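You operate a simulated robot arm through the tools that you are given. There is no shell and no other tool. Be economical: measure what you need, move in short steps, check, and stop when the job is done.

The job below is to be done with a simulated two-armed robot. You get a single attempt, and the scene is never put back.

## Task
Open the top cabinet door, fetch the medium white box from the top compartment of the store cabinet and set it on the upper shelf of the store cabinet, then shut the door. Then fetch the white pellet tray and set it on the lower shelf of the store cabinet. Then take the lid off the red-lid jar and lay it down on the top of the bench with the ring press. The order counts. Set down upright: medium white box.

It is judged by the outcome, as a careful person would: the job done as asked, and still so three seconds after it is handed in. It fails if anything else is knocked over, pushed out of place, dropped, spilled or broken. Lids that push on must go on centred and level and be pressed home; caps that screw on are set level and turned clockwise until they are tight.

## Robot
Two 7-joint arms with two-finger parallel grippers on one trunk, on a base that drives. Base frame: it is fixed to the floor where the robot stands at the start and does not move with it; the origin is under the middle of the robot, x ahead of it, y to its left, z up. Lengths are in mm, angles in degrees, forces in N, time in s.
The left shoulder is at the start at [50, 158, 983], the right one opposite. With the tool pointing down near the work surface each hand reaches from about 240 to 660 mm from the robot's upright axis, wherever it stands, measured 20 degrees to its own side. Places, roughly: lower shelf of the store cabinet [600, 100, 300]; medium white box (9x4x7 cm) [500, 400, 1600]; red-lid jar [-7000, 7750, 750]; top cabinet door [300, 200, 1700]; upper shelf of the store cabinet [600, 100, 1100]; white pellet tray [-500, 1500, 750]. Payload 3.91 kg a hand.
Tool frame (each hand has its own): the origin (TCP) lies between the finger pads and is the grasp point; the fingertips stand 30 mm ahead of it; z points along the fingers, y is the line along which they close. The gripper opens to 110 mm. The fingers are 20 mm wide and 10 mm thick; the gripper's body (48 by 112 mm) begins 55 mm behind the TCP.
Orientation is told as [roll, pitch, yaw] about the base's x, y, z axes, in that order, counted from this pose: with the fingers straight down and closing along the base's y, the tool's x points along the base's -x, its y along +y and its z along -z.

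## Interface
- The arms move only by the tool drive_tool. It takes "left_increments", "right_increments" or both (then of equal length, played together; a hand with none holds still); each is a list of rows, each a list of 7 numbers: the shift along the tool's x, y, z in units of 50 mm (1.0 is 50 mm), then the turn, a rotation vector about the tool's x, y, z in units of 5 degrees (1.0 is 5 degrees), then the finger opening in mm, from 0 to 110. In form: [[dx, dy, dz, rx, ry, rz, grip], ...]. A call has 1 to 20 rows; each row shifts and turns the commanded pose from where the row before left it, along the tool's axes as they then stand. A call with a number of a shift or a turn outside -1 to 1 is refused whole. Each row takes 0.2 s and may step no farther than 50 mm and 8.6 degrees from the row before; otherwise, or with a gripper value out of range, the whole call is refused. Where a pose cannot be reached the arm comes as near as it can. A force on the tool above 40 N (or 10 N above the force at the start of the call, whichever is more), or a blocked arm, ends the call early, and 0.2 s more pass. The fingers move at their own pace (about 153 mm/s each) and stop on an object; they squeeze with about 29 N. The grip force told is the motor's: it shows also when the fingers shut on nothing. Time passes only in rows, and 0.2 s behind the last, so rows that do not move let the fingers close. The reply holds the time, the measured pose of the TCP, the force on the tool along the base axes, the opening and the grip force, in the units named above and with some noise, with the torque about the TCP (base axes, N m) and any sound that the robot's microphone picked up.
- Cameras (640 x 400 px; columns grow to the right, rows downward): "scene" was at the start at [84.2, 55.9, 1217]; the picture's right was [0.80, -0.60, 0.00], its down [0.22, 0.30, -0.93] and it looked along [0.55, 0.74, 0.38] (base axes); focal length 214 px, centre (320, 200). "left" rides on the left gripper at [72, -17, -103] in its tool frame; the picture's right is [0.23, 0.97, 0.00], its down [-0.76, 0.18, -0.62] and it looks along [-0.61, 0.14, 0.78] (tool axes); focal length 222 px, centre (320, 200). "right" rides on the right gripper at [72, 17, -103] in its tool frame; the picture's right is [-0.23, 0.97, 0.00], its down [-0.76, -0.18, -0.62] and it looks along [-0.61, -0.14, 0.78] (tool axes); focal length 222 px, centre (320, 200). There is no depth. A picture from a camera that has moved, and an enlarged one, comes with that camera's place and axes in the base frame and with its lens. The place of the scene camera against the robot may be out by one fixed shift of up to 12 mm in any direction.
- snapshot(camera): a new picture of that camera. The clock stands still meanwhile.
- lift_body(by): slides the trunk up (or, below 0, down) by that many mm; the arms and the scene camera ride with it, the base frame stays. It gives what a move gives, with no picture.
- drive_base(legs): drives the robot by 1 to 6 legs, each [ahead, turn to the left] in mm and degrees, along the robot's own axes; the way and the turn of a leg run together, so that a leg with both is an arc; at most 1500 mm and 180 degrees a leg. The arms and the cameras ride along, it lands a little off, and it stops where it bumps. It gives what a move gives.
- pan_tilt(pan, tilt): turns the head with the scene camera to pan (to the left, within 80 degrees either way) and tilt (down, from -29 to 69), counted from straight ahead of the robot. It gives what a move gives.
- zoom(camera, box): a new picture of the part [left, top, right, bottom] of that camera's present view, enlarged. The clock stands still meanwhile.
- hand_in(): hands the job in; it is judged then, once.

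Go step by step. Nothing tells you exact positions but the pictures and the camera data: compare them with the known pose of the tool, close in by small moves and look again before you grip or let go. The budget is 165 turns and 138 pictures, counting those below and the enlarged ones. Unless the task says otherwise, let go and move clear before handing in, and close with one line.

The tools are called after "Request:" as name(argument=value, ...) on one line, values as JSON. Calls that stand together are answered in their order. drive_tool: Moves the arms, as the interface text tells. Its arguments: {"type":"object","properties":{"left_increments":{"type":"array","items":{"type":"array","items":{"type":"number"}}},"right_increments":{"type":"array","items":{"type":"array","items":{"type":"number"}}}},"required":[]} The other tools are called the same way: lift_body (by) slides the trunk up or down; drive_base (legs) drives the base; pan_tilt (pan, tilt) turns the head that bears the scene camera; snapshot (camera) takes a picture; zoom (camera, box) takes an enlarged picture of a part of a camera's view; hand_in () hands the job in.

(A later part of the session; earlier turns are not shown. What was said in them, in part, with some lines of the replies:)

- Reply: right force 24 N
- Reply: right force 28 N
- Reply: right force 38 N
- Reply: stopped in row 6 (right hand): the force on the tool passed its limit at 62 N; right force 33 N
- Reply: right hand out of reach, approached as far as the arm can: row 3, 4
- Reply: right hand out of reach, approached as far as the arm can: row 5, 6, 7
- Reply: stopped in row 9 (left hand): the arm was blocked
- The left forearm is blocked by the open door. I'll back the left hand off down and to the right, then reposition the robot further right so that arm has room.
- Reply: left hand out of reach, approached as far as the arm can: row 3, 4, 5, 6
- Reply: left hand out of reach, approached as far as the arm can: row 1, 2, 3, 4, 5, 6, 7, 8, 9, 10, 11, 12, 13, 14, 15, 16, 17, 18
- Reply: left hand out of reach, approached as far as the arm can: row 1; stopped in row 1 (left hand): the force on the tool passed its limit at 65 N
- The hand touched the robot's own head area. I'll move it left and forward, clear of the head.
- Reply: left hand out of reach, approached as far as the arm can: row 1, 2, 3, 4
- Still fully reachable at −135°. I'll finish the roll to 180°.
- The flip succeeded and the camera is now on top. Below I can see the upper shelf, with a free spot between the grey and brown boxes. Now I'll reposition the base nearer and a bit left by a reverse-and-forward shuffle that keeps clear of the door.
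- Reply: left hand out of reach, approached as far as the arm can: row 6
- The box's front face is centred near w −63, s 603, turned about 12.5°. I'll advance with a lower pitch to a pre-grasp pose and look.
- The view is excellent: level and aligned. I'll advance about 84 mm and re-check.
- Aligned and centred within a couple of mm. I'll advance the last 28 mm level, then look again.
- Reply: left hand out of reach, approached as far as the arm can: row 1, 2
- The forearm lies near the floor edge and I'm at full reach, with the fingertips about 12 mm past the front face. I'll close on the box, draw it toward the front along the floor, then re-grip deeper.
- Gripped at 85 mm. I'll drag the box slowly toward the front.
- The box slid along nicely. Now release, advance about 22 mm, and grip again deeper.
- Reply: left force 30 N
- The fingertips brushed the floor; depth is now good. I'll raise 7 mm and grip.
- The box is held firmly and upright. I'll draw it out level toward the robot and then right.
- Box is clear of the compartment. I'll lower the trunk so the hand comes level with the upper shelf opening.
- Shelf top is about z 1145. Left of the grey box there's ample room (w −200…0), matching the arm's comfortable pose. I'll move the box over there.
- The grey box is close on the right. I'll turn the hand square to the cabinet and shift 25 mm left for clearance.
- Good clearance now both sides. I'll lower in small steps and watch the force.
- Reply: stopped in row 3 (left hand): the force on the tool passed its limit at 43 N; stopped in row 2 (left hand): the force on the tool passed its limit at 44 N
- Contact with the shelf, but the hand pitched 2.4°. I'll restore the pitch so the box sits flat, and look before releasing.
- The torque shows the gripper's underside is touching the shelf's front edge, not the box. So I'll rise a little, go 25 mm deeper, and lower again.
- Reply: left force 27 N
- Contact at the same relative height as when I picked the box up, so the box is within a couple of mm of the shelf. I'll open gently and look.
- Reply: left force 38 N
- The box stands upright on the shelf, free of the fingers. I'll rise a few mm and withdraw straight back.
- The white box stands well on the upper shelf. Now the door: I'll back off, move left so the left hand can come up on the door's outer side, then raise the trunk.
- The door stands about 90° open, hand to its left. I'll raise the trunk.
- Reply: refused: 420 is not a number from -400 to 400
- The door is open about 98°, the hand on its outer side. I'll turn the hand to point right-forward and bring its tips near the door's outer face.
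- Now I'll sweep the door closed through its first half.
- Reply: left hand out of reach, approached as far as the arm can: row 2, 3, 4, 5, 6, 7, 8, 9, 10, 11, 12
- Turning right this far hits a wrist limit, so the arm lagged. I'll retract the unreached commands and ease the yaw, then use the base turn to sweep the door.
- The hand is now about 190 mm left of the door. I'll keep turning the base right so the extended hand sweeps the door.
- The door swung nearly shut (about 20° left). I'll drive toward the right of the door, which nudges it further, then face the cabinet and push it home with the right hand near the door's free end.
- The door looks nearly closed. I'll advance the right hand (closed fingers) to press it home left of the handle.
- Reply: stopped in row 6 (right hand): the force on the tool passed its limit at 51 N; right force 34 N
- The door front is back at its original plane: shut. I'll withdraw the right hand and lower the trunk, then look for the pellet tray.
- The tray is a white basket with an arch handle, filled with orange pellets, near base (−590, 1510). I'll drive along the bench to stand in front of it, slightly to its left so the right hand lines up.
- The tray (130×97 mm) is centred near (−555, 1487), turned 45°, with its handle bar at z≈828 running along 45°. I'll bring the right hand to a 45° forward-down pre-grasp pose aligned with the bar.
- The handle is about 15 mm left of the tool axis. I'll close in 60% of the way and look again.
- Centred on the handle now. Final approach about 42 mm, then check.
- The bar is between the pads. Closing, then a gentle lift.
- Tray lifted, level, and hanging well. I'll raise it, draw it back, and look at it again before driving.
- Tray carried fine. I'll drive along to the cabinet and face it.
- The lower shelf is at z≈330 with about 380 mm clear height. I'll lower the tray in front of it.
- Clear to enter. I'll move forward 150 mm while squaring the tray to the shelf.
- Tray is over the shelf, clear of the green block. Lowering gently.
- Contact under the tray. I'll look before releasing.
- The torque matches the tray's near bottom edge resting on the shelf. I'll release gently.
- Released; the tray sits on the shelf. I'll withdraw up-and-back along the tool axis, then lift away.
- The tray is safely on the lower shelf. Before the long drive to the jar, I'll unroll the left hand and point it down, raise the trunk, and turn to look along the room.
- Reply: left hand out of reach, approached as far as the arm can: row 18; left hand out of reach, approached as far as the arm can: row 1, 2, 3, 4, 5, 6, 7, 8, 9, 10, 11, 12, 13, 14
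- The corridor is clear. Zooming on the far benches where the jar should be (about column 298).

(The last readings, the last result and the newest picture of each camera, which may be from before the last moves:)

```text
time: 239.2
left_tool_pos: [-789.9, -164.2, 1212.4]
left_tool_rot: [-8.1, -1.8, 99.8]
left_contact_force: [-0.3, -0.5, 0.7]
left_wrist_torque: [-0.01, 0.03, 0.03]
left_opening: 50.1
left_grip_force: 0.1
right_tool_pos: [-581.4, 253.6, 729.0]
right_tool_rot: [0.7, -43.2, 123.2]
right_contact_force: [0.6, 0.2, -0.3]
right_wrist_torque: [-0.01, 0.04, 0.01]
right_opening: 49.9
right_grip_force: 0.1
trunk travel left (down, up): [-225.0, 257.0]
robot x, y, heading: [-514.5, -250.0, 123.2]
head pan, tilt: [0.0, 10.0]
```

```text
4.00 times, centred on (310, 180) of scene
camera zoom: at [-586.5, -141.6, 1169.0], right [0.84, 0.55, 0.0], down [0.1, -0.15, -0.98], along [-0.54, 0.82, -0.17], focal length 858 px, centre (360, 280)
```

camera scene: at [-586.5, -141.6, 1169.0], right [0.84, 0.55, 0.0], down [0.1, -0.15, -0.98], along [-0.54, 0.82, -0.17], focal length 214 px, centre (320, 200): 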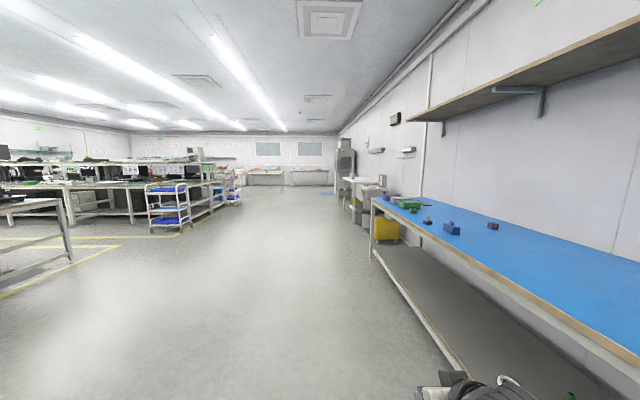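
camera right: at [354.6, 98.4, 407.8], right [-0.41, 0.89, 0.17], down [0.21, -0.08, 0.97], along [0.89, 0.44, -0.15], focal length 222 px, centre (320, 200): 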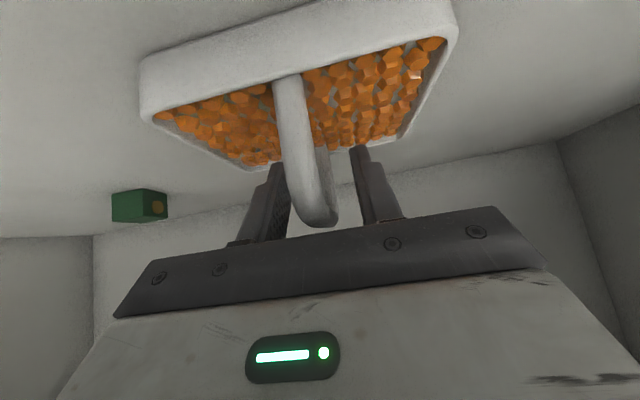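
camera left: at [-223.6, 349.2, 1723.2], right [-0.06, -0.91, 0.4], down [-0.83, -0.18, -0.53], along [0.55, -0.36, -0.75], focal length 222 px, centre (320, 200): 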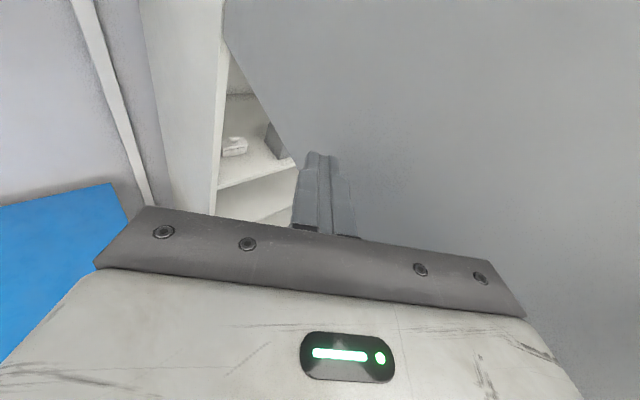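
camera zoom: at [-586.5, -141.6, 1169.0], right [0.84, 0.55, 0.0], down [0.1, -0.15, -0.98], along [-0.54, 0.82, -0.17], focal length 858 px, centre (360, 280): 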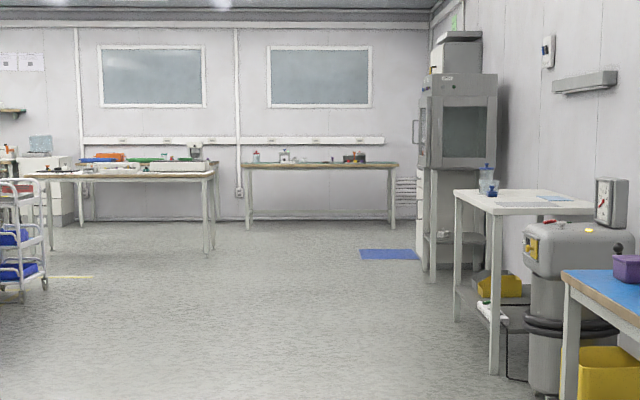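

The far-right bench against the end wall carries small items, the jar presumably among them. I'll drive towards it in a straight line and look again.

Request:
drive_base(legs=[[0, 5.8], [1450, 0], [1450, 0], [1450, 0], [1450, 0], [1450, 0]])

Request:
drive_base(legs=[[1000, 0], [0, -5.5]])

Request:
pan_tilt(pan=0, tilt=15)

Request:
snapshot(camera="scene")

```text
time: 274.2
left_tool_pos: [-5452.7, 5383.1, 1211.2]
left_tool_rot: [-8.2, -1.8, 108.4]
left_contact_force: [0.0, 0.0, 0.3]
left_wrist_torque: [-0.03, 0.03, -0.04]
left_opening: 50.2
left_grip_force: 0.1
right_tool_pos: [-5308.7, 5824.8, 729.3]
right_tool_rot: [0.6, -43.2, 131.6]
right_contact_force: [0.5, 0.1, 0.5]
right_wrist_torque: [-0.05, 0.01, 0.04]
right_opening: 49.8
right_grip_force: 0.0
trunk travel left (down, up): [-225.0, 257.0]
robot x, y, heading: [-5167.0, 5338.1, 131.8]
head pan, tilt: [0.0, 10.0]
```

```text
time: 279.8
left_tool_pos: [-6098.8, 6145.1, 1212.9]
left_tool_rot: [-8.3, -1.8, 102.5]
left_contact_force: [-1.2, 0.3, 0.7]
left_wrist_torque: [0.0, 0.01, 0.03]
left_opening: 49.8
left_grip_force: 0.0
right_tool_pos: [-5908.9, 6573.2, 729.8]
right_tool_rot: [0.8, -43.3, 125.7]
right_contact_force: [-0.3, 0.1, -1.2]
right_wrist_torque: [0.02, -0.01, 0.0]
right_opening: 50.1
right_grip_force: 0.0
trunk travel left (down, up): [-225.0, 257.0]
robot x, y, heading: [-5815.3, 6072.4, 125.8]
head pan, tilt: [0.0, 10.0]
```

```text
time: 280.5
left_tool_pos: [-6098.0, 6145.8, 1212.8]
left_tool_rot: [-8.2, -1.7, 102.5]
left_contact_force: [0.2, 0.5, 0.4]
left_wrist_torque: [0.01, -0.01, -0.01]
left_opening: 49.9
left_grip_force: 0.2
right_tool_pos: [-5908.9, 6573.3, 730.0]
right_tool_rot: [0.6, -43.3, 125.8]
right_contact_force: [-0.9, 0.1, -0.6]
right_wrist_torque: [-0.02, -0.02, 0.03]
right_opening: 50.2
right_grip_force: 0.1
trunk travel left (down, up): [-225.0, 257.0]
robot x, y, heading: [-5818.8, 6075.1, 125.8]
head pan, tilt: [0.0, 15.0]
```

```text
32 pictures are left
camera scene: at [-5896.1, 6178.5, 1161.0], right [0.81, 0.59, 0.0], down [0.15, -0.21, -0.97], along [-0.57, 0.78, -0.26], focal length 214 px, centre (320, 200)
```

scene: 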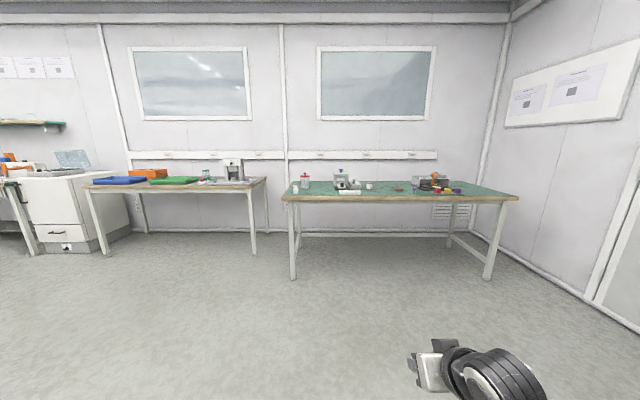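

Request:
zoom(camera="scene", box=[270, 150, 530, 220])

Request:
zoom(camera="scene", box=[80, 145, 270, 205])

```text
2.46 times, centred on (400, 185) of scene
camera zoom: at [-5896.1, 6178.5, 1161.0], right [0.81, 0.59, 0.0], down [0.15, -0.21, -0.97], along [-0.57, 0.78, -0.26], focal length 528 px, centre (123, 237)
```

zoom: 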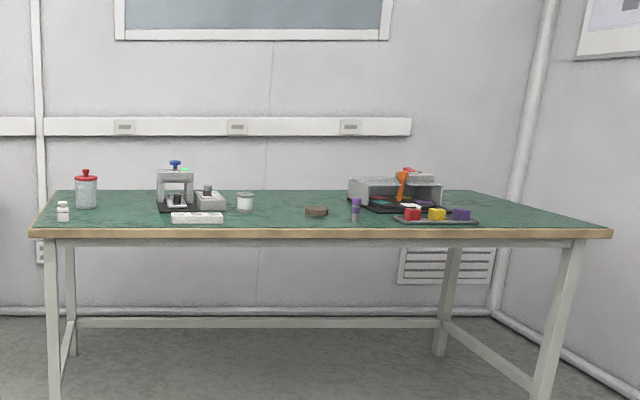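

```text
3.37 times, centred on (175, 175) of scene
camera zoom: at [-5896.1, 6178.5, 1161.0], right [0.81, 0.59, 0.0], down [0.15, -0.21, -0.97], along [-0.57, 0.78, -0.26], focal length 722 px, centre (808, 284)
```

zoom: 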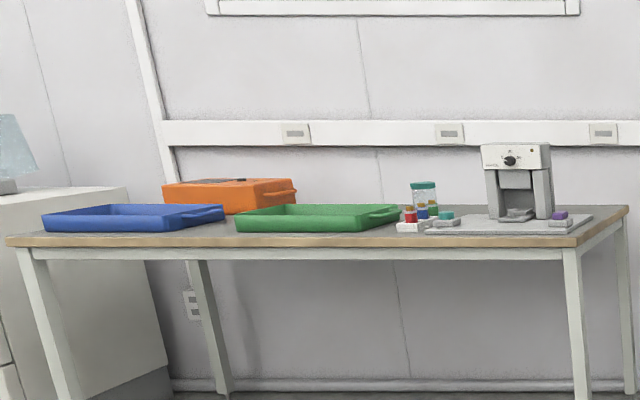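

The red-lid jar is at the left end of the right-hand bench, and that bench has a small press with a blue knob; the other bench has a different gray press. I'll raise the right hand and move closer to inspect.

Request:
drive_tool(right_increments=[[-0.5, 0, -0.52, 0, 0, 0, 80], [-0.5, 0, -0.52, 0, 0, 0, 80], [-0.5, 0, -0.52, 0, 0, 0, 80], [-0.5, 0, -0.52, 0, 0, 0, 80], [-0.5, 0, -0.52, 0, 0, 0, 80], [-0.5, 0, -0.52, 0, 0, 0, 80], [-0.5, 0, -0.52, 0, 0, 0, 80]])

Request:
drive_base(legs=[[0, 13.5], [1314, 0], [0, -15.3]])

Request:
pan_tilt(pan=-20, tilt=25)

Request:
snapshot(camera="scene")

```text
time: 282.1
left_tool_pos: [-6097.8, 6146.1, 1212.7]
left_tool_rot: [-8.1, -1.8, 102.5]
left_contact_force: [0.3, 0.1, 0.0]
left_wrist_torque: [-0.02, -0.01, 0.03]
left_opening: 50.1
left_grip_force: 0.0
right_tool_pos: [-5907.3, 6576.5, 981.9]
right_tool_rot: [0.8, -43.2, 125.6]
right_contact_force: [0.4, 0.2, -0.7]
right_wrist_torque: [-0.02, 0.02, 0.0]
right_opening: 80.1
right_grip_force: 0.0
trunk travel left (down, up): [-225.0, 257.0]
robot x, y, heading: [-5816.5, 6073.1, 125.8]
head pan, tilt: [0.0, 15.0]
```

```text
time: 290.4
left_tool_pos: [-7094.3, 7000.5, 1212.0]
left_tool_rot: [-8.2, -1.7, 101.0]
left_contact_force: [-0.3, 0.2, 0.4]
left_wrist_torque: [-0.02, 0.01, 0.03]
left_opening: 49.8
left_grip_force: 0.0
right_tool_pos: [-6891.8, 7426.2, 984.1]
right_tool_rot: [0.9, -43.3, 124.1]
right_contact_force: [0.0, -0.7, -0.2]
right_wrist_torque: [-0.02, 0.02, 0.0]
right_opening: 79.9
right_grip_force: 0.1
trunk travel left (down, up): [-225.0, 257.0]
robot x, y, heading: [-6817.2, 6921.3, 124.4]
head pan, tilt: [0.0, 15.0]
```

```text
time: 291.2
left_tool_pos: [-7095.0, 7001.2, 1212.6]
left_tool_rot: [-8.2, -1.7, 101.0]
left_contact_force: [0.7, -0.3, 0.6]
left_wrist_torque: [0.01, 0.03, -0.01]
left_opening: 50.3
left_grip_force: 0.0
right_tool_pos: [-6891.2, 7426.2, 983.3]
right_tool_rot: [0.7, -43.2, 124.0]
right_contact_force: [0.0, -0.3, 0.0]
right_wrist_torque: [0.01, -0.01, 0.03]
right_opening: 80.1
right_grip_force: 0.0
trunk travel left (down, up): [-225.0, 257.0]
robot x, y, heading: [-6818.4, 6922.8, 124.2]
head pan, tilt: [-20.0, 25.0]
```

```text
29 pictures are left
camera scene: at [-6861.3, 7040.1, 1144.8], right [0.97, 0.25, 0.0], down [0.1, -0.41, -0.91], along [-0.22, 0.88, -0.42], focal length 214 px, centre (320, 200)
```

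scene: 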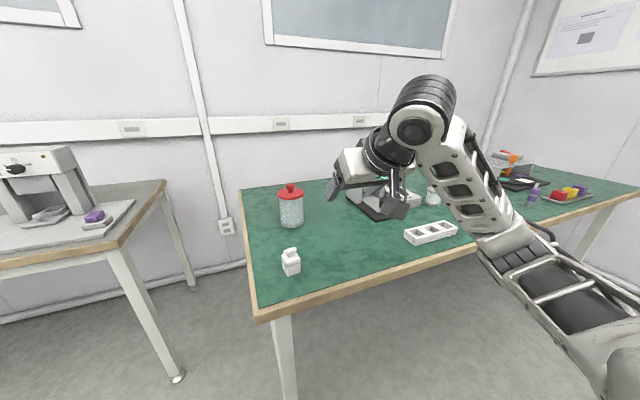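

Request:
snapshot(camera="right")

Request:
zoom(camera="scene", box=[0, 130, 160, 250])

```text
28 pictures are left
camera right: at [-6834.9, 7314.8, 1009.8], right [-0.89, -0.42, 0.16], down [0.08, 0.21, 0.97], along [-0.44, 0.88, -0.15], focal length 222 px, centre (320, 200)
```

right: 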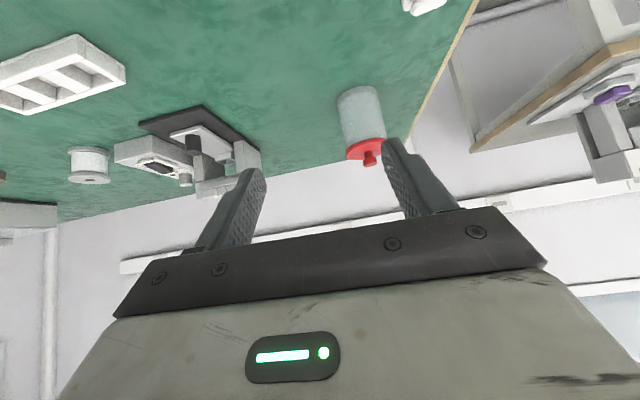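

```text
3.33 times, centred on (80, 190) of scene
camera zoom: at [-6861.3, 7040.1, 1144.8], right [0.97, 0.25, 0.0], down [0.1, -0.41, -0.91], along [-0.22, 0.88, -0.42], focal length 715 px, centre (1120, 233)
```

zoom: 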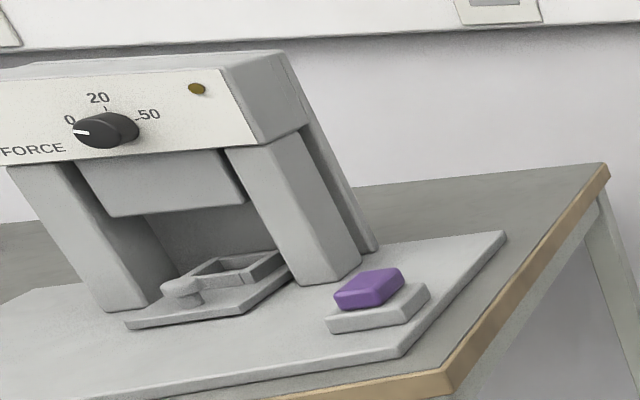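

Request:
zoom(camera="right", box=[40, 80, 280, 220])

```text
2.67 times, centred on (160, 150) of right
camera zoom: at [-6834.9, 7314.8, 1009.8], right [-0.89, -0.42, 0.16], down [0.08, 0.21, 0.97], along [-0.44, 0.88, -0.15], focal length 592 px, centre (747, 333)
```

zoom: 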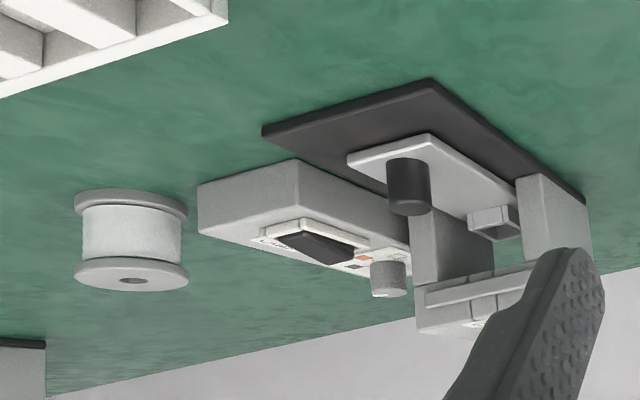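

I need a better look at both presses to identify the "ring press". I'll move the right hand up and aside and zoom.

Request:
drive_tool(right_increments=[[-0.5, -0.5, -0.52, 0, 0, 0, 80], [-0.5, -0.5, -0.52, 0, 0, 0, 80], [-0.5, -0.5, -0.52, 0, 0, 0, 80], [-0.5, -0.5, -0.52, 0, 0, 0, 80], [-0.2, -0.5, -0.8, 0, 0, 0, 80], [0, -0.5, -0.8, 0, 0, 0, 80], [0.2, -0.4, -0.8, 0, 0, 0, 80]])

Request:
zoom(camera="scene", box=[250, 150, 490, 290])

```text
time: 292.8
left_tool_pos: [-7094.4, 7001.0, 1211.3]
left_tool_rot: [-8.3, -1.7, 100.9]
left_contact_force: [-0.3, 0.3, -0.2]
left_wrist_torque: [-0.01, 0.02, -0.03]
left_opening: 50.0
left_grip_force: 0.0
right_tool_pos: [-6701.1, 7456.7, 1212.2]
right_tool_rot: [0.8, -43.2, 124.1]
right_contact_force: [-0.2, 0.1, 0.0]
right_wrist_torque: [0.0, 0.02, 0.0]
right_opening: 79.9
right_grip_force: 0.0
trunk travel left (down, up): [-225.0, 257.0]
robot x, y, heading: [-6817.7, 6917.7, 124.1]
head pan, tilt: [-20.0, 25.0]
```

```text
2.67 times, centred on (370, 220) of scene
camera zoom: at [-6861.0, 7039.8, 1144.8], right [0.97, 0.25, 0.0], down [0.1, -0.41, -0.91], along [-0.22, 0.88, -0.42], focal length 572 px, centre (187, 147)
```

zoom: 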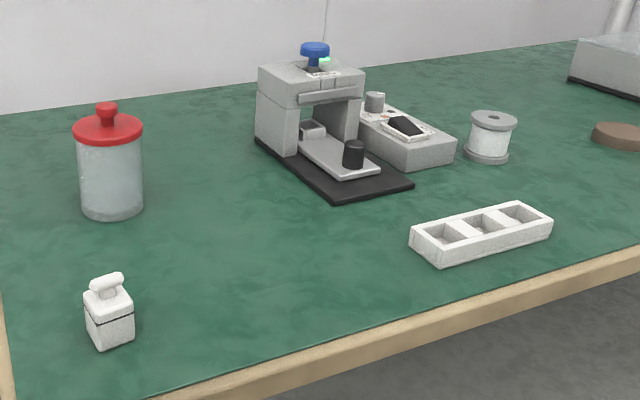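

Request:
pan_tilt(pan=20, tilt=22)

Request:
zoom(camera="scene", box=[60, 110, 380, 280])

```text
time: 293.9
left_tool_pos: [-7094.7, 7000.5, 1211.8]
left_tool_rot: [-8.2, -1.7, 101.0]
left_contact_force: [0.2, 0.0, -0.5]
left_wrist_torque: [-0.02, -0.01, 0.01]
left_opening: 50.3
left_grip_force: 0.1
right_tool_pos: [-6703.8, 7457.4, 1213.1]
right_tool_rot: [0.7, -43.3, 124.1]
right_contact_force: [1.0, -0.7, 0.3]
right_wrist_torque: [0.01, 0.01, -0.02]
right_opening: 80.2
right_grip_force: 0.0
trunk travel left (down, up): [-225.0, 257.0]
robot x, y, heading: [-6814.9, 6922.3, 124.3]
head pan, tilt: [20.0, 22.0]
```

```text
2.00 times, centred on (220, 195) of scene
camera zoom: at [-6913.8, 7005.0, 1149.6], right [0.58, 0.81, 0.0], down [0.3, -0.22, -0.93], along [-0.75, 0.54, -0.37], focal length 429 px, centre (520, 210)
```

zoom: 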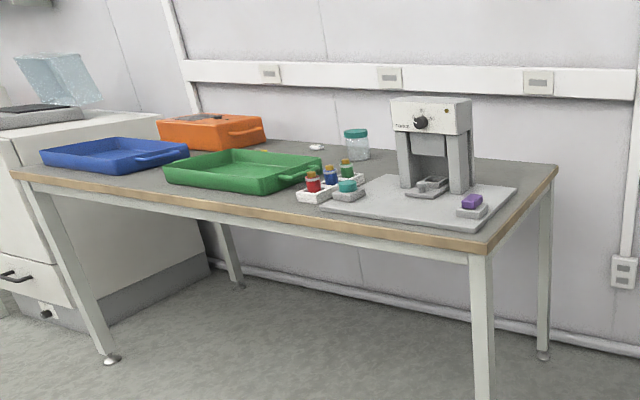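

Request:
zoom(camera="scene", box=[240, 150, 320, 225])

Request:
pan_tilt(pan=-20, tilt=25)

Request:
zoom(camera="scene", box=[340, 160, 430, 230])

```text
5.33 times, centred on (280, 188) of scene
camera zoom: at [-6913.8, 7005.0, 1149.6], right [0.58, 0.81, 0.0], down [0.3, -0.22, -0.93], along [-0.75, 0.54, -0.37], focal length 1144 px, centre (533, 267)
```

zoom: 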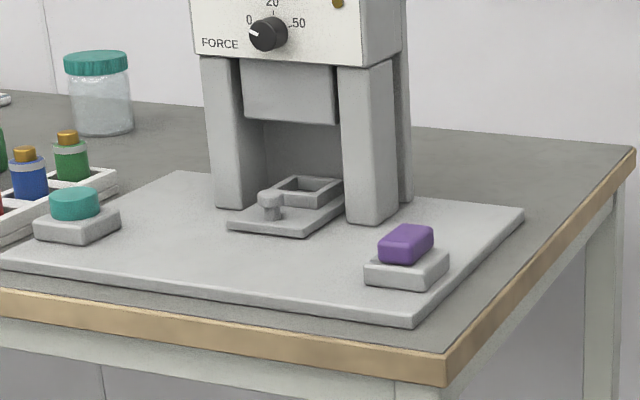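

```text
time: 295.0
left_tool_pos: [-7094.4, 7000.0, 1211.6]
left_tool_rot: [-8.2, -1.7, 101.1]
left_contact_force: [-0.1, 0.2, -0.3]
left_wrist_torque: [0.0, 0.0, 0.02]
left_opening: 50.3
left_grip_force: 0.1
right_tool_pos: [-6704.4, 7458.0, 1213.5]
right_tool_rot: [0.7, -43.4, 124.1]
right_contact_force: [-0.4, 0.1, 0.1]
right_wrist_torque: [-0.01, 0.03, 0.01]
right_opening: 80.0
right_grip_force: 0.2
trunk travel left (down, up): [-225.0, 257.0]
robot x, y, heading: [-6812.4, 6921.5, 124.0]
head pan, tilt: [-20.0, 25.0]
```

```text
5.71 times, centred on (385, 195) of scene
camera zoom: at [-6861.3, 7040.1, 1144.7], right [0.97, 0.25, 0.0], down [0.1, -0.41, -0.91], along [-0.22, 0.88, -0.42], focal length 1226 px, centre (-51, 229)
```

zoom: 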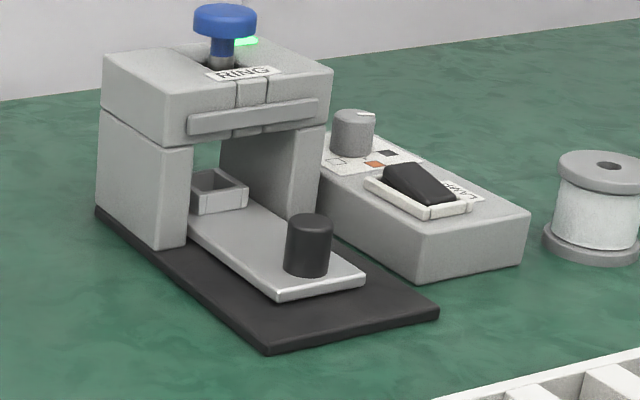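

The label reads "RING", so the ring press is on the jar's own bench. I'll move 100 mm closer and bring the right hand over the jar's lid knob, pitched steeply down.

Request:
drive_base(legs=[[100, 0]])

Request:
drive_tool(right_increments=[[-0.517, 0.588, 0.487, 0, 0.92, 0, 60], [-0.554, 0.588, 0.444, 0, 0.92, 0, 60], [-0.588, 0.588, 0.398, 0, 0.92, 0, 60], [-0.618, 0.588, 0.35, 0, 0.92, 0, 60], [-0.644, 0.588, 0.299, 0, 0, 0, 60], [-0.644, 0.588, 0.299, 0, 0, 0, 60], [-0.644, 0.588, 0.299, 0, 0, 0, 60], [-0.644, 0.588, 0.299, 0, 0, 0, 60], [0.379, 0, 0.816, 0, 0, 0, 60], [0.379, 0, 0.816, 0, 0, 0, 60], [0.379, 0, 0.816, 0, 0, 0, 60], [0.379, 0, 0.816, 0, 0, 0, 60]])

Request:
snapshot(camera="right")

Request:
snapshot(camera="scene")

```text
time: 296.1
left_tool_pos: [-7151.5, 7084.6, 1212.5]
left_tool_rot: [-8.2, -1.6, 101.1]
left_contact_force: [0.3, 0.3, -0.1]
left_wrist_torque: [0.0, -0.01, 0.02]
left_opening: 50.1
left_grip_force: 0.0
right_tool_pos: [-6760.1, 7540.4, 1213.6]
right_tool_rot: [0.7, -43.3, 124.1]
right_contact_force: [0.0, -0.1, 0.3]
right_wrist_torque: [-0.01, -0.01, -0.03]
right_opening: 80.0
right_grip_force: 0.0
trunk travel left (down, up): [-225.0, 257.0]
robot x, y, heading: [-6872.3, 7008.8, 124.4]
head pan, tilt: [-20.0, 25.0]
```

```text
time: 298.7
left_tool_pos: [-7150.1, 7084.7, 1211.3]
left_tool_rot: [-8.2, -1.7, 101.0]
left_contact_force: [-0.9, -1.1, -0.3]
left_wrist_torque: [0.01, -0.01, 0.04]
left_opening: 50.2
left_grip_force: 0.1
right_tool_pos: [-7082.7, 7646.6, 1082.5]
right_tool_rot: [0.7, -24.8, 124.4]
right_contact_force: [0.0, 0.6, 0.4]
right_wrist_torque: [-0.01, 0.0, 0.02]
right_opening: 60.4
right_grip_force: 0.0
right hand out of reach, approached as far as the arm can: row 6, 7, 8, 9, 10, 11, 12
trunk travel left (down, up): [-225.0, 257.0]
robot x, y, heading: [-6876.2, 7002.4, 124.1]
head pan, tilt: [-20.0, 25.0]
```

```text
21 pictures are left
camera right: at [-7033.2, 7547.9, 1146.9], right [-0.92, -0.38, 0.1], down [-0.09, 0.46, 0.88], along [-0.39, 0.8, -0.46], focal length 222 px, centre (320, 200)
```

right: 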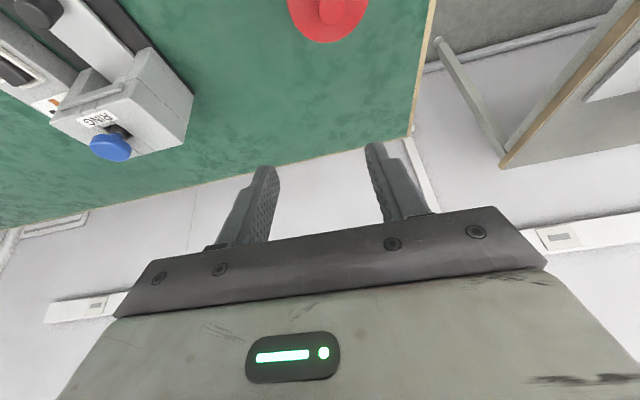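

```text
20 pictures are left
camera scene: at [-6918.3, 7123.7, 1144.7], right [0.97, 0.25, 0.0], down [0.1, -0.41, -0.91], along [-0.22, 0.88, -0.42], focal length 214 px, centre (320, 200)
```

scene: 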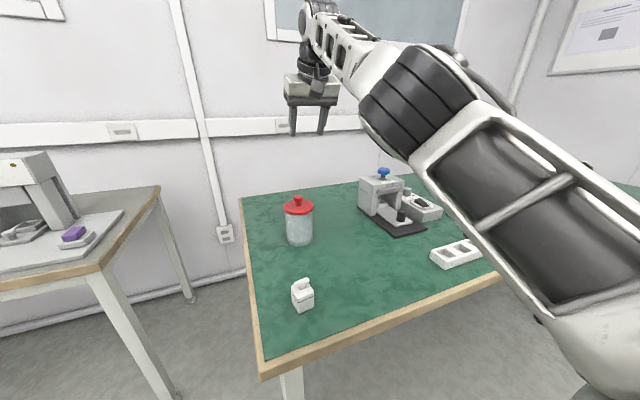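

The knob is at about (−7110, 7633, 895); the hand is 30 mm right of it and too high. I'll descend with that correction, stopping above it.

Request:
drive_tool(right_increments=[[0.303, 0.15, 0.653, 0, 0, 0, 60], [0.303, 0.15, 0.653, 0, 0, 0, 60], [0.303, 0.15, 0.653, 0, 0, 0, 60], [0.25, 0.15, 0.54, 0, 0, 0, 60]])

Request:
snapshot(camera="right")

Request:
zoom(camera="scene", box=[240, 120, 360, 250])

```text
time: 299.7
left_tool_pos: [-7149.7, 7082.8, 1210.9]
left_tool_rot: [-8.2, -1.7, 101.0]
left_contact_force: [0.4, -0.3, -0.4]
left_wrist_torque: [0.02, 0.03, -0.01]
left_opening: 49.9
left_grip_force: 0.0
right_tool_pos: [-7133.5, 7665.5, 962.6]
right_tool_rot: [0.6, -24.8, 124.4]
right_contact_force: [-0.1, 0.3, 0.0]
right_wrist_torque: [0.03, -0.01, -0.03]
right_opening: 60.2
right_grip_force: 0.0
right hand out of reach, approached as far as the arm can: row 1, 2, 3, 4
trunk travel left (down, up): [-225.0, 257.0]
robot x, y, heading: [-6875.5, 7003.1, 124.2]
head pan, tilt: [-20.0, 25.0]
```

```text
19 pictures are left
camera right: at [-7085.0, 7566.7, 1025.6], right [-0.92, -0.38, 0.1], down [-0.09, 0.46, 0.88], along [-0.39, 0.8, -0.46], focal length 222 px, centre (320, 200)
```

right: 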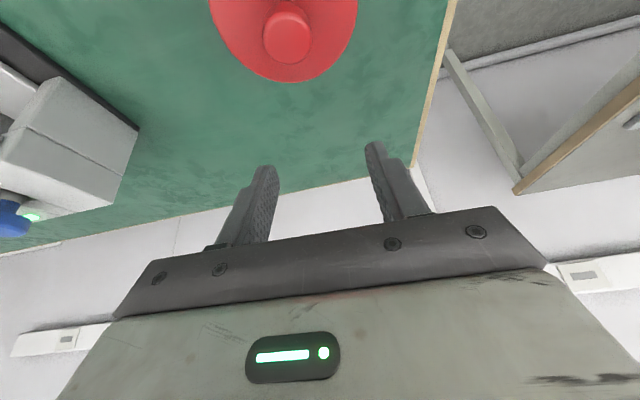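

```text
3.08 times, centred on (300, 185) of scene
camera zoom: at [-6918.4, 7123.7, 1144.7], right [0.97, 0.25, 0.0], down [0.1, -0.41, -0.91], along [-0.22, 0.88, -0.42], focal length 660 px, centre (382, 246)
```

zoom: 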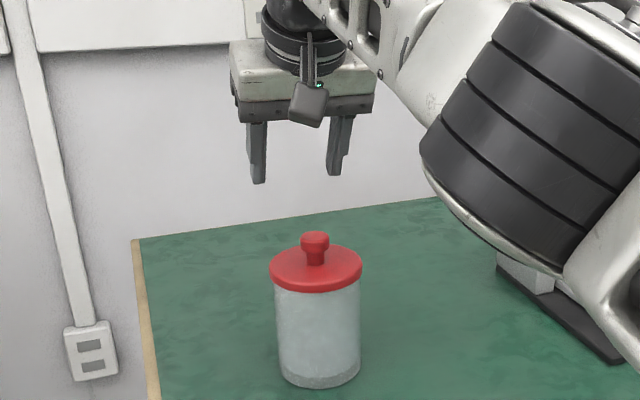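

The hand is 55 mm too far forward and laterally aligned. I'll move back 55 mm, then down to just above the knob.

Request:
drive_tool(right_increments=[[0.5, 0, -0.23, 0, 0, 0, 60], [0.5, 0, -0.23, 0, 0, 0, 60], [0.1, 0, 0.22, 0, 0, 0, 60]])

Request:
snapshot(camera="right")

```text
time: 300.5
left_tool_pos: [-7150.5, 7083.6, 1212.9]
left_tool_rot: [-8.2, -1.7, 101.0]
left_contact_force: [0.1, 0.4, 0.4]
left_wrist_torque: [0.0, -0.01, -0.01]
left_opening: 50.1
left_grip_force: 0.1
right_tool_pos: [-7137.2, 7663.4, 960.3]
right_tool_rot: [0.5, -24.7, 124.4]
right_contact_force: [-0.4, 0.7, -0.5]
right_wrist_torque: [0.02, 0.03, 0.0]
right_opening: 60.0
right_grip_force: 0.0
right hand out of reach, approached as far as the arm can: row 1, 2
trunk travel left (down, up): [-225.0, 257.0]
robot x, y, heading: [-6870.9, 7006.9, 124.0]
head pan, tilt: [-20.0, 25.0]
```

```text
17 pictures are left
camera right: at [-7088.0, 7564.9, 1023.9], right [-0.92, -0.38, 0.1], down [-0.09, 0.46, 0.88], along [-0.39, 0.8, -0.46], focal length 222 px, centre (320, 200)
```

right: 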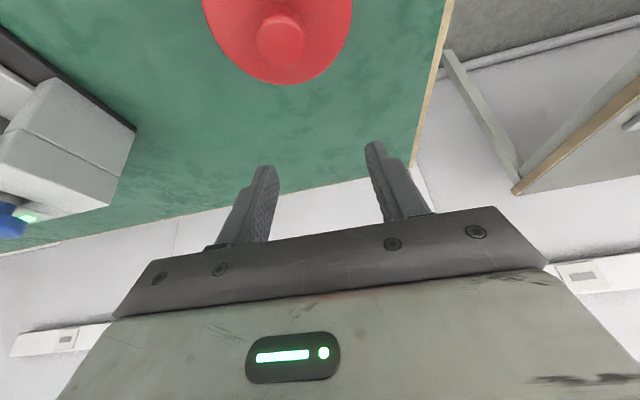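

The command had been beyond reach; now it's in reach. Repeating the 55 mm back-off plus 25 mm down.

Request:
drive_tool(right_increments=[[0.5, -0.04, -0.23, 0, 0, 0, 60], [0.5, -0.04, -0.23, 0, 0, 0, 60], [0.21, 0, 0.453, 0, 0, 0, 60]])

Request:
snapshot(camera="right")

```text
time: 301.3
left_tool_pos: [-7150.6, 7084.4, 1213.0]
left_tool_rot: [-8.2, -1.8, 101.1]
left_contact_force: [0.2, 0.4, -0.2]
left_wrist_torque: [-0.01, -0.04, -0.01]
left_opening: 50.0
left_grip_force: 0.1
right_tool_pos: [-7140.7, 7666.7, 939.7]
right_tool_rot: [0.6, -24.7, 124.4]
right_contact_force: [-0.7, 0.1, -0.1]
right_wrist_torque: [0.01, 0.03, 0.03]
right_opening: 59.7
right_grip_force: 0.1
right hand out of reach, approached as far as the arm can: row 1, 2, 3
trunk travel left (down, up): [-225.0, 257.0]
robot x, y, heading: [-6871.3, 7007.7, 124.3]
head pan, tilt: [-20.0, 25.0]
```

```text
16 pictures are left
camera right: at [-7091.9, 7567.8, 1003.5], right [-0.92, -0.38, 0.1], down [-0.09, 0.46, 0.88], along [-0.39, 0.8, -0.46], focal length 222 px, centre (320, 200)
```

right: 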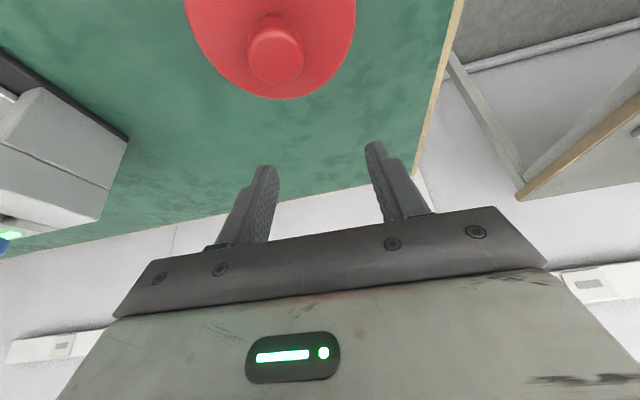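

The arm's wrist limit prevents moving the hand back, but the base can do it: I'll drive back 60 mm so the fingers come over the knob.

Request:
drive_base(legs=[[-60, 0]])

Request:
snapshot(camera="right")

```text
time: 302.3
left_tool_pos: [-7118.1, 7034.6, 1212.1]
left_tool_rot: [-8.2, -1.8, 101.1]
left_contact_force: [0.0, 0.6, -0.7]
left_wrist_torque: [-0.01, 0.03, 0.01]
left_opening: 50.1
left_grip_force: 0.0
right_tool_pos: [-7108.2, 7617.2, 940.1]
right_tool_rot: [0.6, -24.9, 124.4]
right_contact_force: [-0.8, 0.2, -0.4]
right_wrist_torque: [-0.01, 0.01, 0.0]
right_opening: 59.8
right_grip_force: 0.1
trunk travel left (down, up): [-225.0, 257.0]
robot x, y, heading: [-6840.3, 6954.2, 124.2]
head pan, tilt: [-20.0, 25.0]
```

```text
15 pictures are left
camera right: at [-7058.6, 7518.8, 1004.1], right [-0.92, -0.38, 0.1], down [-0.09, 0.46, 0.88], along [-0.39, 0.8, -0.46], focal length 222 px, centre (320, 200)
```

right: 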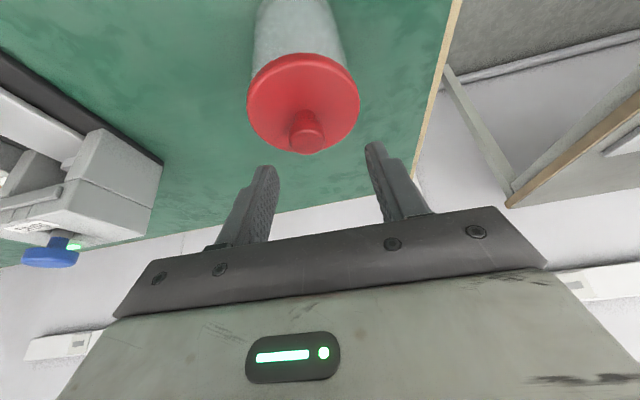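

Knob is now almost right under the fingers (about 7 mm to the right). Correcting and descending 30 mm in two steps.

Request:
drive_tool(right_increments=[[0.126, -0.065, 0.272, 0, 0, 0, 60], [0.126, -0.065, 0.272, 0, 0, 0, 60]])

Request:
snapshot(camera="right")

Request:
zoom(camera="scene", box=[240, 120, 360, 250])

```text
time: 302.9
left_tool_pos: [-7117.6, 7034.5, 1211.6]
left_tool_rot: [-8.2, -1.8, 101.0]
left_contact_force: [-0.1, -0.1, -0.2]
left_wrist_torque: [0.04, 0.0, -0.03]
left_opening: 50.1
left_grip_force: 0.0
right_tool_pos: [-7106.9, 7625.6, 911.3]
right_tool_rot: [0.7, -24.7, 124.5]
right_contact_force: [-0.2, 0.4, -0.1]
right_wrist_torque: [0.01, -0.02, 0.03]
right_opening: 60.0
right_grip_force: 0.0
right hand out of reach, approached as far as the arm can: row 1, 2
trunk travel left (down, up): [-225.0, 257.0]
robot x, y, heading: [-6838.2, 6955.0, 124.4]
head pan, tilt: [-20.0, 25.0]
```

```text
14 pictures are left
camera right: at [-7057.9, 7527.3, 975.0], right [-0.92, -0.38, 0.1], down [-0.09, 0.46, 0.88], along [-0.39, 0.8, -0.46], focal length 222 px, centre (320, 200)
```

right: 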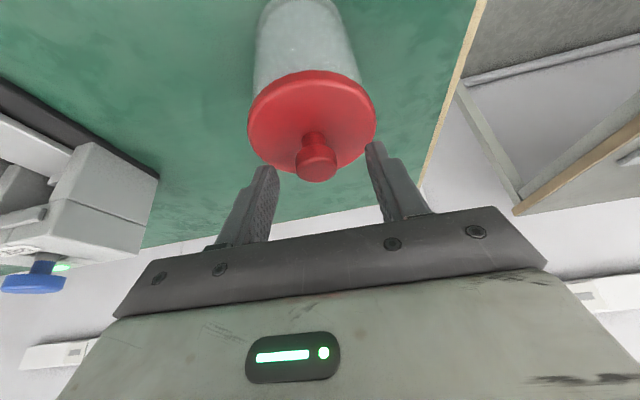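

```text
3.08 times, centred on (300, 185) of scene
camera zoom: at [-6885.2, 7075.1, 1144.7], right [0.97, 0.25, 0.0], down [0.1, -0.41, -0.91], along [-0.22, 0.88, -0.42], focal length 660 px, centre (382, 246)
```

zoom: 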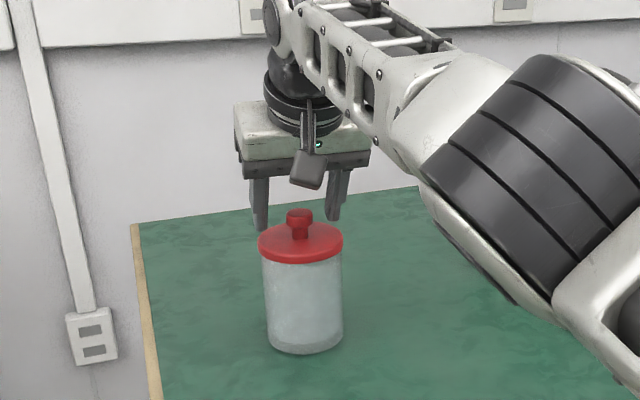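

Laterally centred, but the fingers are about 14 mm beyond the knob. I'll back the base 14 mm and check.

Request:
drive_base(legs=[[-14, 0]])

Request:
snapshot(camera="right")

```text
time: 303.7
left_tool_pos: [-7110.4, 7024.0, 1212.0]
left_tool_rot: [-8.2, -1.7, 101.0]
left_contact_force: [-0.1, 0.7, -0.2]
left_wrist_torque: [0.0, -0.03, 0.0]
left_opening: 50.0
left_grip_force: 0.1
right_tool_pos: [-7097.7, 7613.9, 911.2]
right_tool_rot: [0.6, -24.7, 124.5]
right_contact_force: [-0.2, 0.5, 0.7]
right_wrist_torque: [-0.02, -0.03, 0.02]
right_opening: 59.9
right_grip_force: 0.1
trunk travel left (down, up): [-225.0, 257.0]
robot x, y, heading: [-6831.9, 6942.4, 124.3]
head pan, tilt: [-20.0, 25.0]
```

```text
12 pictures are left
camera right: at [-7049.9, 7515.6, 975.3], right [-0.92, -0.38, 0.1], down [-0.09, 0.46, 0.88], along [-0.39, 0.8, -0.46], focal length 222 px, centre (320, 200)
```

right: 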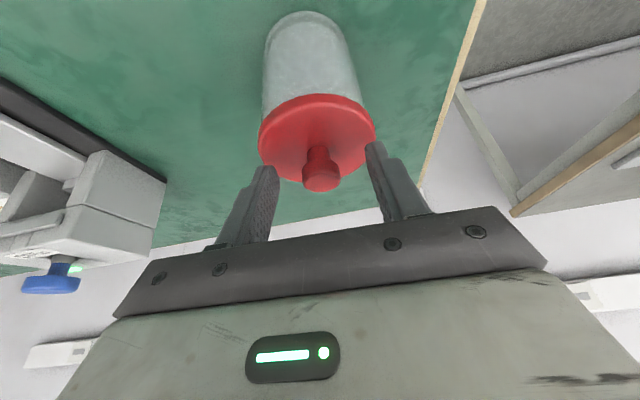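

The knob is now centred between the finger pads. Closing on it.

Request:
drive_tool(right_increments=[[0, 0, 0, 0, 0, 0, 35], [0, 0, 0, 0, 0, 0, 20], [0, 0, 0, 0, 0, 0, 10], [0, 0, 0, 0, 0, 0, 10]])

Request:
zoom(camera="scene", box=[240, 120, 360, 250])

```text
time: 304.7
left_tool_pos: [-7110.5, 7024.0, 1211.7]
left_tool_rot: [-8.3, -1.8, 101.0]
left_contact_force: [0.0, 0.3, 0.4]
left_wrist_torque: [-0.01, 0.0, -0.01]
left_opening: 50.1
left_grip_force: 0.0
right_tool_pos: [-7097.5, 7615.0, 911.3]
right_tool_rot: [0.7, -24.6, 124.4]
right_contact_force: [-0.2, -0.2, 0.0]
right_wrist_torque: [0.01, 0.03, -0.01]
right_opening: 24.5
right_grip_force: 29.0
trunk travel left (down, up): [-225.0, 257.0]
robot x, y, heading: [-6834.3, 6947.0, 124.4]
head pan, tilt: [-20.0, 25.0]
heard: snap
```

```text
3.08 times, centred on (300, 185) of scene
camera zoom: at [-6877.3, 7063.6, 1144.7], right [0.97, 0.25, 0.0], down [0.1, -0.41, -0.91], along [-0.22, 0.88, -0.42], focal length 660 px, centre (382, 246)
```

zoom: 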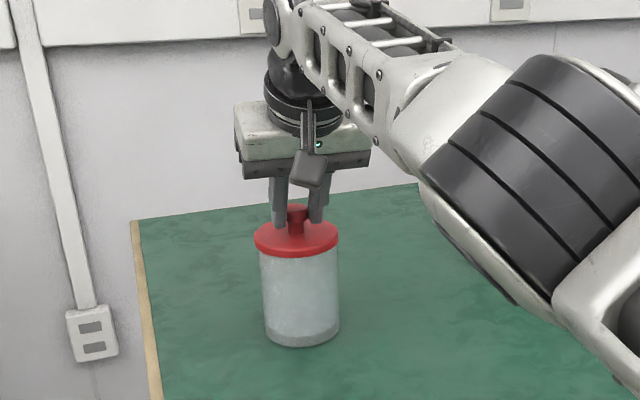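

Gripped the knob (24.5 mm; a snap was heard). I'll lift straight up using the trunk and look at whether the jar stays.

Request:
lift_body(by=40)

Request:
zoom(camera="scene", box=[240, 120, 360, 250])

```text
time: 305.5
left_tool_pos: [-7111.7, 7025.0, 1252.7]
left_tool_rot: [-8.1, -1.8, 101.0]
left_contact_force: [-0.7, 0.0, -0.4]
left_wrist_torque: [-0.02, -0.04, -0.02]
left_opening: 49.9
left_grip_force: 0.0
right_tool_pos: [-7099.5, 7614.4, 950.7]
right_tool_rot: [0.7, -24.7, 124.4]
right_contact_force: [0.0, -0.3, -1.4]
right_wrist_torque: [0.02, 0.0, -0.01]
right_opening: 24.4
right_grip_force: 29.4
trunk travel left (down, up): [-265.0, 217.0]
robot x, y, heading: [-6829.5, 6945.5, 124.2]
head pan, tilt: [-20.0, 25.0]
```

```text
3.08 times, centred on (300, 185) of scene
camera zoom: at [-6877.4, 7063.7, 1184.7], right [0.97, 0.25, 0.0], down [0.1, -0.41, -0.91], along [-0.22, 0.88, -0.42], focal length 660 px, centre (382, 246)
```

zoom: 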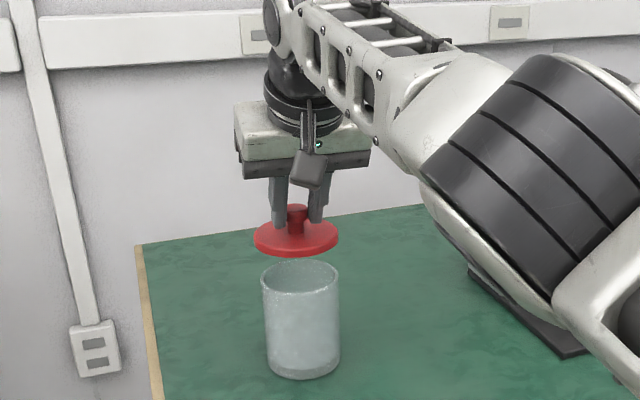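

The lid is off and the jar stands undisturbed. I'll turn the base right about 11° to carry the lid to the free bench area beside the jar.

Request:
drive_base(legs=[[0, -11]])

Request:
lift_body(by=-90)

Request:
snapshot(camera="scene")

```text
time: 306.6
left_tool_pos: [-7090.3, 7075.3, 1251.2]
left_tool_rot: [-8.2, -1.7, 90.2]
left_contact_force: [0.9, -0.4, 0.1]
left_wrist_torque: [-0.01, 0.01, -0.02]
left_opening: 50.0
left_grip_force: 0.1
right_tool_pos: [-6967.3, 7651.6, 951.8]
right_tool_rot: [0.5, -24.6, 113.5]
right_contact_force: [0.2, 0.6, 0.4]
right_wrist_torque: [-0.01, 0.02, 0.0]
right_opening: 24.4
right_grip_force: 29.2
trunk travel left (down, up): [-265.0, 217.0]
robot x, y, heading: [-6834.5, 6947.0, 113.6]
head pan, tilt: [-20.0, 25.0]
```

```text
time: 307.9
left_tool_pos: [-7090.0, 7075.3, 1161.6]
left_tool_rot: [-8.2, -1.7, 90.0]
left_contact_force: [-0.2, 0.2, 1.3]
left_wrist_torque: [0.03, 0.03, 0.0]
left_opening: 49.9
left_grip_force: 0.1
right_tool_pos: [-6966.9, 7653.2, 861.2]
right_tool_rot: [0.6, -24.5, 113.5]
right_contact_force: [-0.7, 0.3, 0.1]
right_wrist_torque: [0.02, -0.01, 0.03]
right_opening: 24.6
right_grip_force: 29.2
trunk travel left (down, up): [-175.0, 307.0]
robot x, y, heading: [-6833.7, 6946.5, 113.4]
head pan, tilt: [-20.0, 25.0]
```

```text
9 pictures are left
camera scene: at [-6853.4, 7069.9, 1094.8], right [1.0, 0.06, 0.0], down [0.03, -0.42, -0.91], along [-0.05, 0.9, -0.42], focal length 214 px, centre (320, 200)
```

scene: 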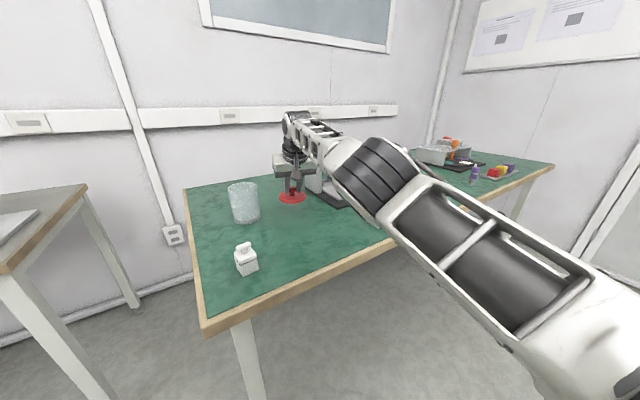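

Request:
zoom(camera="scene", box=[210, 140, 390, 250])

```text
3.56 times, centred on (300, 195) of scene
camera zoom: at [-6853.4, 7069.9, 1094.8], right [1.0, 0.06, 0.0], down [0.03, -0.42, -0.91], along [-0.05, 0.9, -0.42], focal length 763 px, centre (391, 218)
```

zoom: 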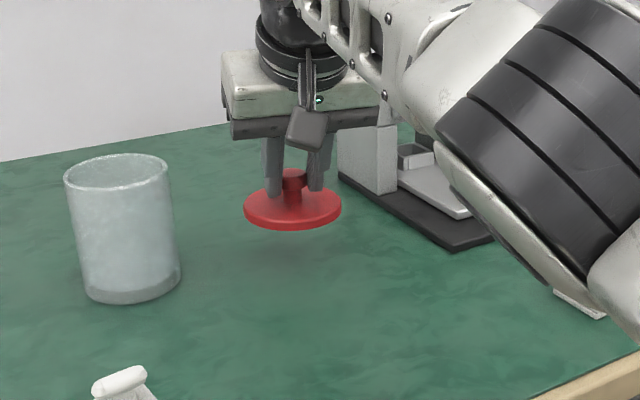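

Clear of press and jar. Lowering 50 mm, then small steps to contact.

Request:
lift_body(by=-50)

Request:
lift_body(by=-6)

Request:
zoom(camera="scene", box=[210, 120, 390, 230])

```text
time: 308.8
left_tool_pos: [-7090.5, 7074.2, 1112.1]
left_tool_rot: [-8.2, -1.7, 90.0]
left_contact_force: [-0.4, -0.5, 0.6]
left_wrist_torque: [-0.01, -0.01, -0.01]
left_opening: 50.4
left_grip_force: 0.0
right_tool_pos: [-6967.1, 7652.4, 810.9]
right_tool_rot: [0.6, -24.6, 113.6]
right_contact_force: [0.9, -0.3, 0.1]
right_wrist_torque: [0.02, -0.01, -0.01]
right_opening: 24.3
right_grip_force: 28.8
trunk travel left (down, up): [-125.0, 357.0]
robot x, y, heading: [-6832.7, 6944.3, 113.3]
head pan, tilt: [-20.0, 25.0]
```

```text
time: 309.4
left_tool_pos: [-7090.5, 7074.2, 1106.2]
left_tool_rot: [-8.1, -1.8, 90.1]
left_contact_force: [0.7, -0.1, 0.8]
left_wrist_torque: [-0.02, 0.02, 0.0]
left_opening: 50.2
left_grip_force: 0.0
right_tool_pos: [-6967.3, 7652.8, 807.0]
right_tool_rot: [0.5, -24.9, 113.6]
right_contact_force: [0.1, 0.0, 9.1]
right_wrist_torque: [0.21, -0.35, -0.04]
right_opening: 24.2
right_grip_force: 29.4
trunk travel left (down, up): [-119.0, 363.0]
robot x, y, heading: [-6830.8, 6942.1, 113.5]
head pan, tilt: [-20.0, 25.0]
```

```text
3.56 times, centred on (300, 175) of scene
camera zoom: at [-6853.2, 7069.2, 1039.0], right [1.0, 0.06, 0.0], down [0.03, -0.42, -0.91], along [-0.05, 0.91, -0.42], focal length 763 px, centre (391, 289)
```

zoom: 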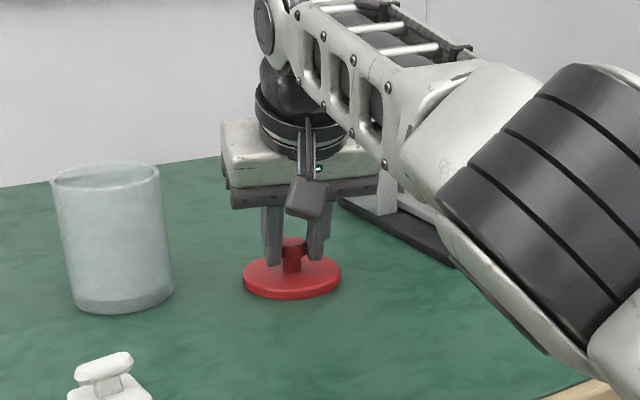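

The lid rests flat on the bench (9 N contact). Releasing, then raising the trunk.

Request:
drive_tool(right_increments=[[0, 0, 0, 0, 0, 0, 26], [0, 0, 0, 0, 0, 0, 32], [0, 0, 0, 0, 0, 0, 50], [0, 0, 0, 0, 0, 0, 60]])

Request:
lift_body(by=160)

Request:
snapshot(camera="scene")

```text
time: 310.4
left_tool_pos: [-7091.1, 7075.7, 1105.1]
left_tool_rot: [-8.3, -1.8, 90.0]
left_contact_force: [0.9, 0.2, -0.8]
left_wrist_torque: [0.03, -0.01, 0.01]
left_opening: 50.2
left_grip_force: 0.0
right_tool_pos: [-6967.9, 7652.2, 804.6]
right_tool_rot: [0.7, -24.6, 113.5]
right_contact_force: [0.1, 0.5, -0.3]
right_wrist_torque: [0.0, 0.02, -0.01]
right_opening: 59.7
right_grip_force: 0.0
trunk travel left (down, up): [-119.0, 363.0]
robot x, y, heading: [-6829.6, 6943.6, 113.4]
head pan, tilt: [-20.0, 25.0]
```

```text
time: 312.2
left_tool_pos: [-7090.5, 7074.5, 1266.2]
left_tool_rot: [-8.2, -1.7, 90.0]
left_contact_force: [0.1, 0.3, 0.3]
left_wrist_torque: [0.01, 0.01, -0.01]
left_opening: 50.2
left_grip_force: 0.0
right_tool_pos: [-6966.5, 7653.1, 965.2]
right_tool_rot: [0.6, -24.7, 113.5]
right_contact_force: [0.2, 1.2, -0.5]
right_wrist_torque: [0.01, -0.01, 0.0]
right_opening: 60.0
right_grip_force: 0.0
trunk travel left (down, up): [-279.0, 203.0]
robot x, y, heading: [-6836.3, 6946.0, 113.4]
head pan, tilt: [-20.0, 25.0]
```

```text
6 pictures are left
camera scene: at [-6853.5, 7070.0, 1198.7], right [1.0, 0.06, 0.0], down [0.03, -0.42, -0.91], along [-0.05, 0.9, -0.42], focal length 214 px, centre (320, 200)
```

scene: 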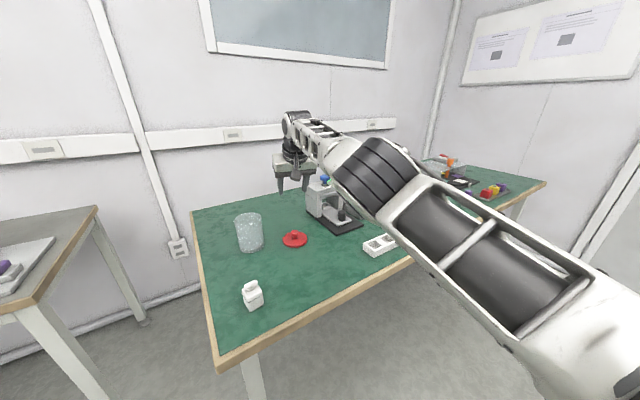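

The lid lies flat on the bench beside the press and the jar stands where it was. I'll back the robot clear and hand in.

Request:
drive_base(legs=[[-350, 0]])

Request:
snapshot(camera="scene")

```text
time: 314.5
left_tool_pos: [-6950.0, 6752.7, 1264.4]
left_tool_rot: [-8.2, -1.7, 90.0]
left_contact_force: [0.4, -1.2, -0.1]
left_wrist_torque: [-0.01, -0.02, -0.04]
left_opening: 50.1
left_grip_force: 0.0
right_tool_pos: [-6825.2, 7329.6, 965.9]
right_tool_rot: [0.6, -24.6, 113.4]
right_contact_force: [-0.3, 0.2, 0.4]
right_wrist_torque: [-0.01, 0.0, 0.02]
right_opening: 60.2
right_grip_force: 0.0
trunk travel left (down, up): [-279.0, 203.0]
robot x, y, heading: [-6688.5, 6621.9, 113.4]
head pan, tilt: [-20.0, 25.0]
```

```text
5 pictures are left
camera scene: at [-6713.2, 6746.6, 1198.8], right [1.0, 0.06, 0.0], down [0.02, -0.42, -0.91], along [-0.05, 0.9, -0.42], focal length 214 px, centre (320, 200)
```

scene: 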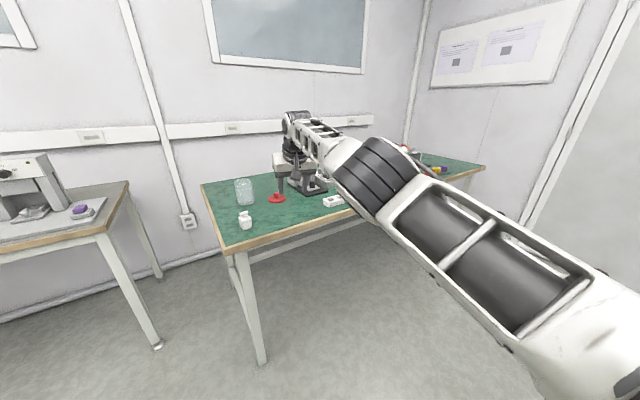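

Everything is in place and both hands are clear of the benches, so I'm handing in.

Request:
hand_in()

```text
The job is handed in.
```

The job is done and handed in: the medium white box stands upright on the upper shelf with the door shut, the pellet tray is on the lower shelf, and the jar's red lid lies flat on the ring-press bench.
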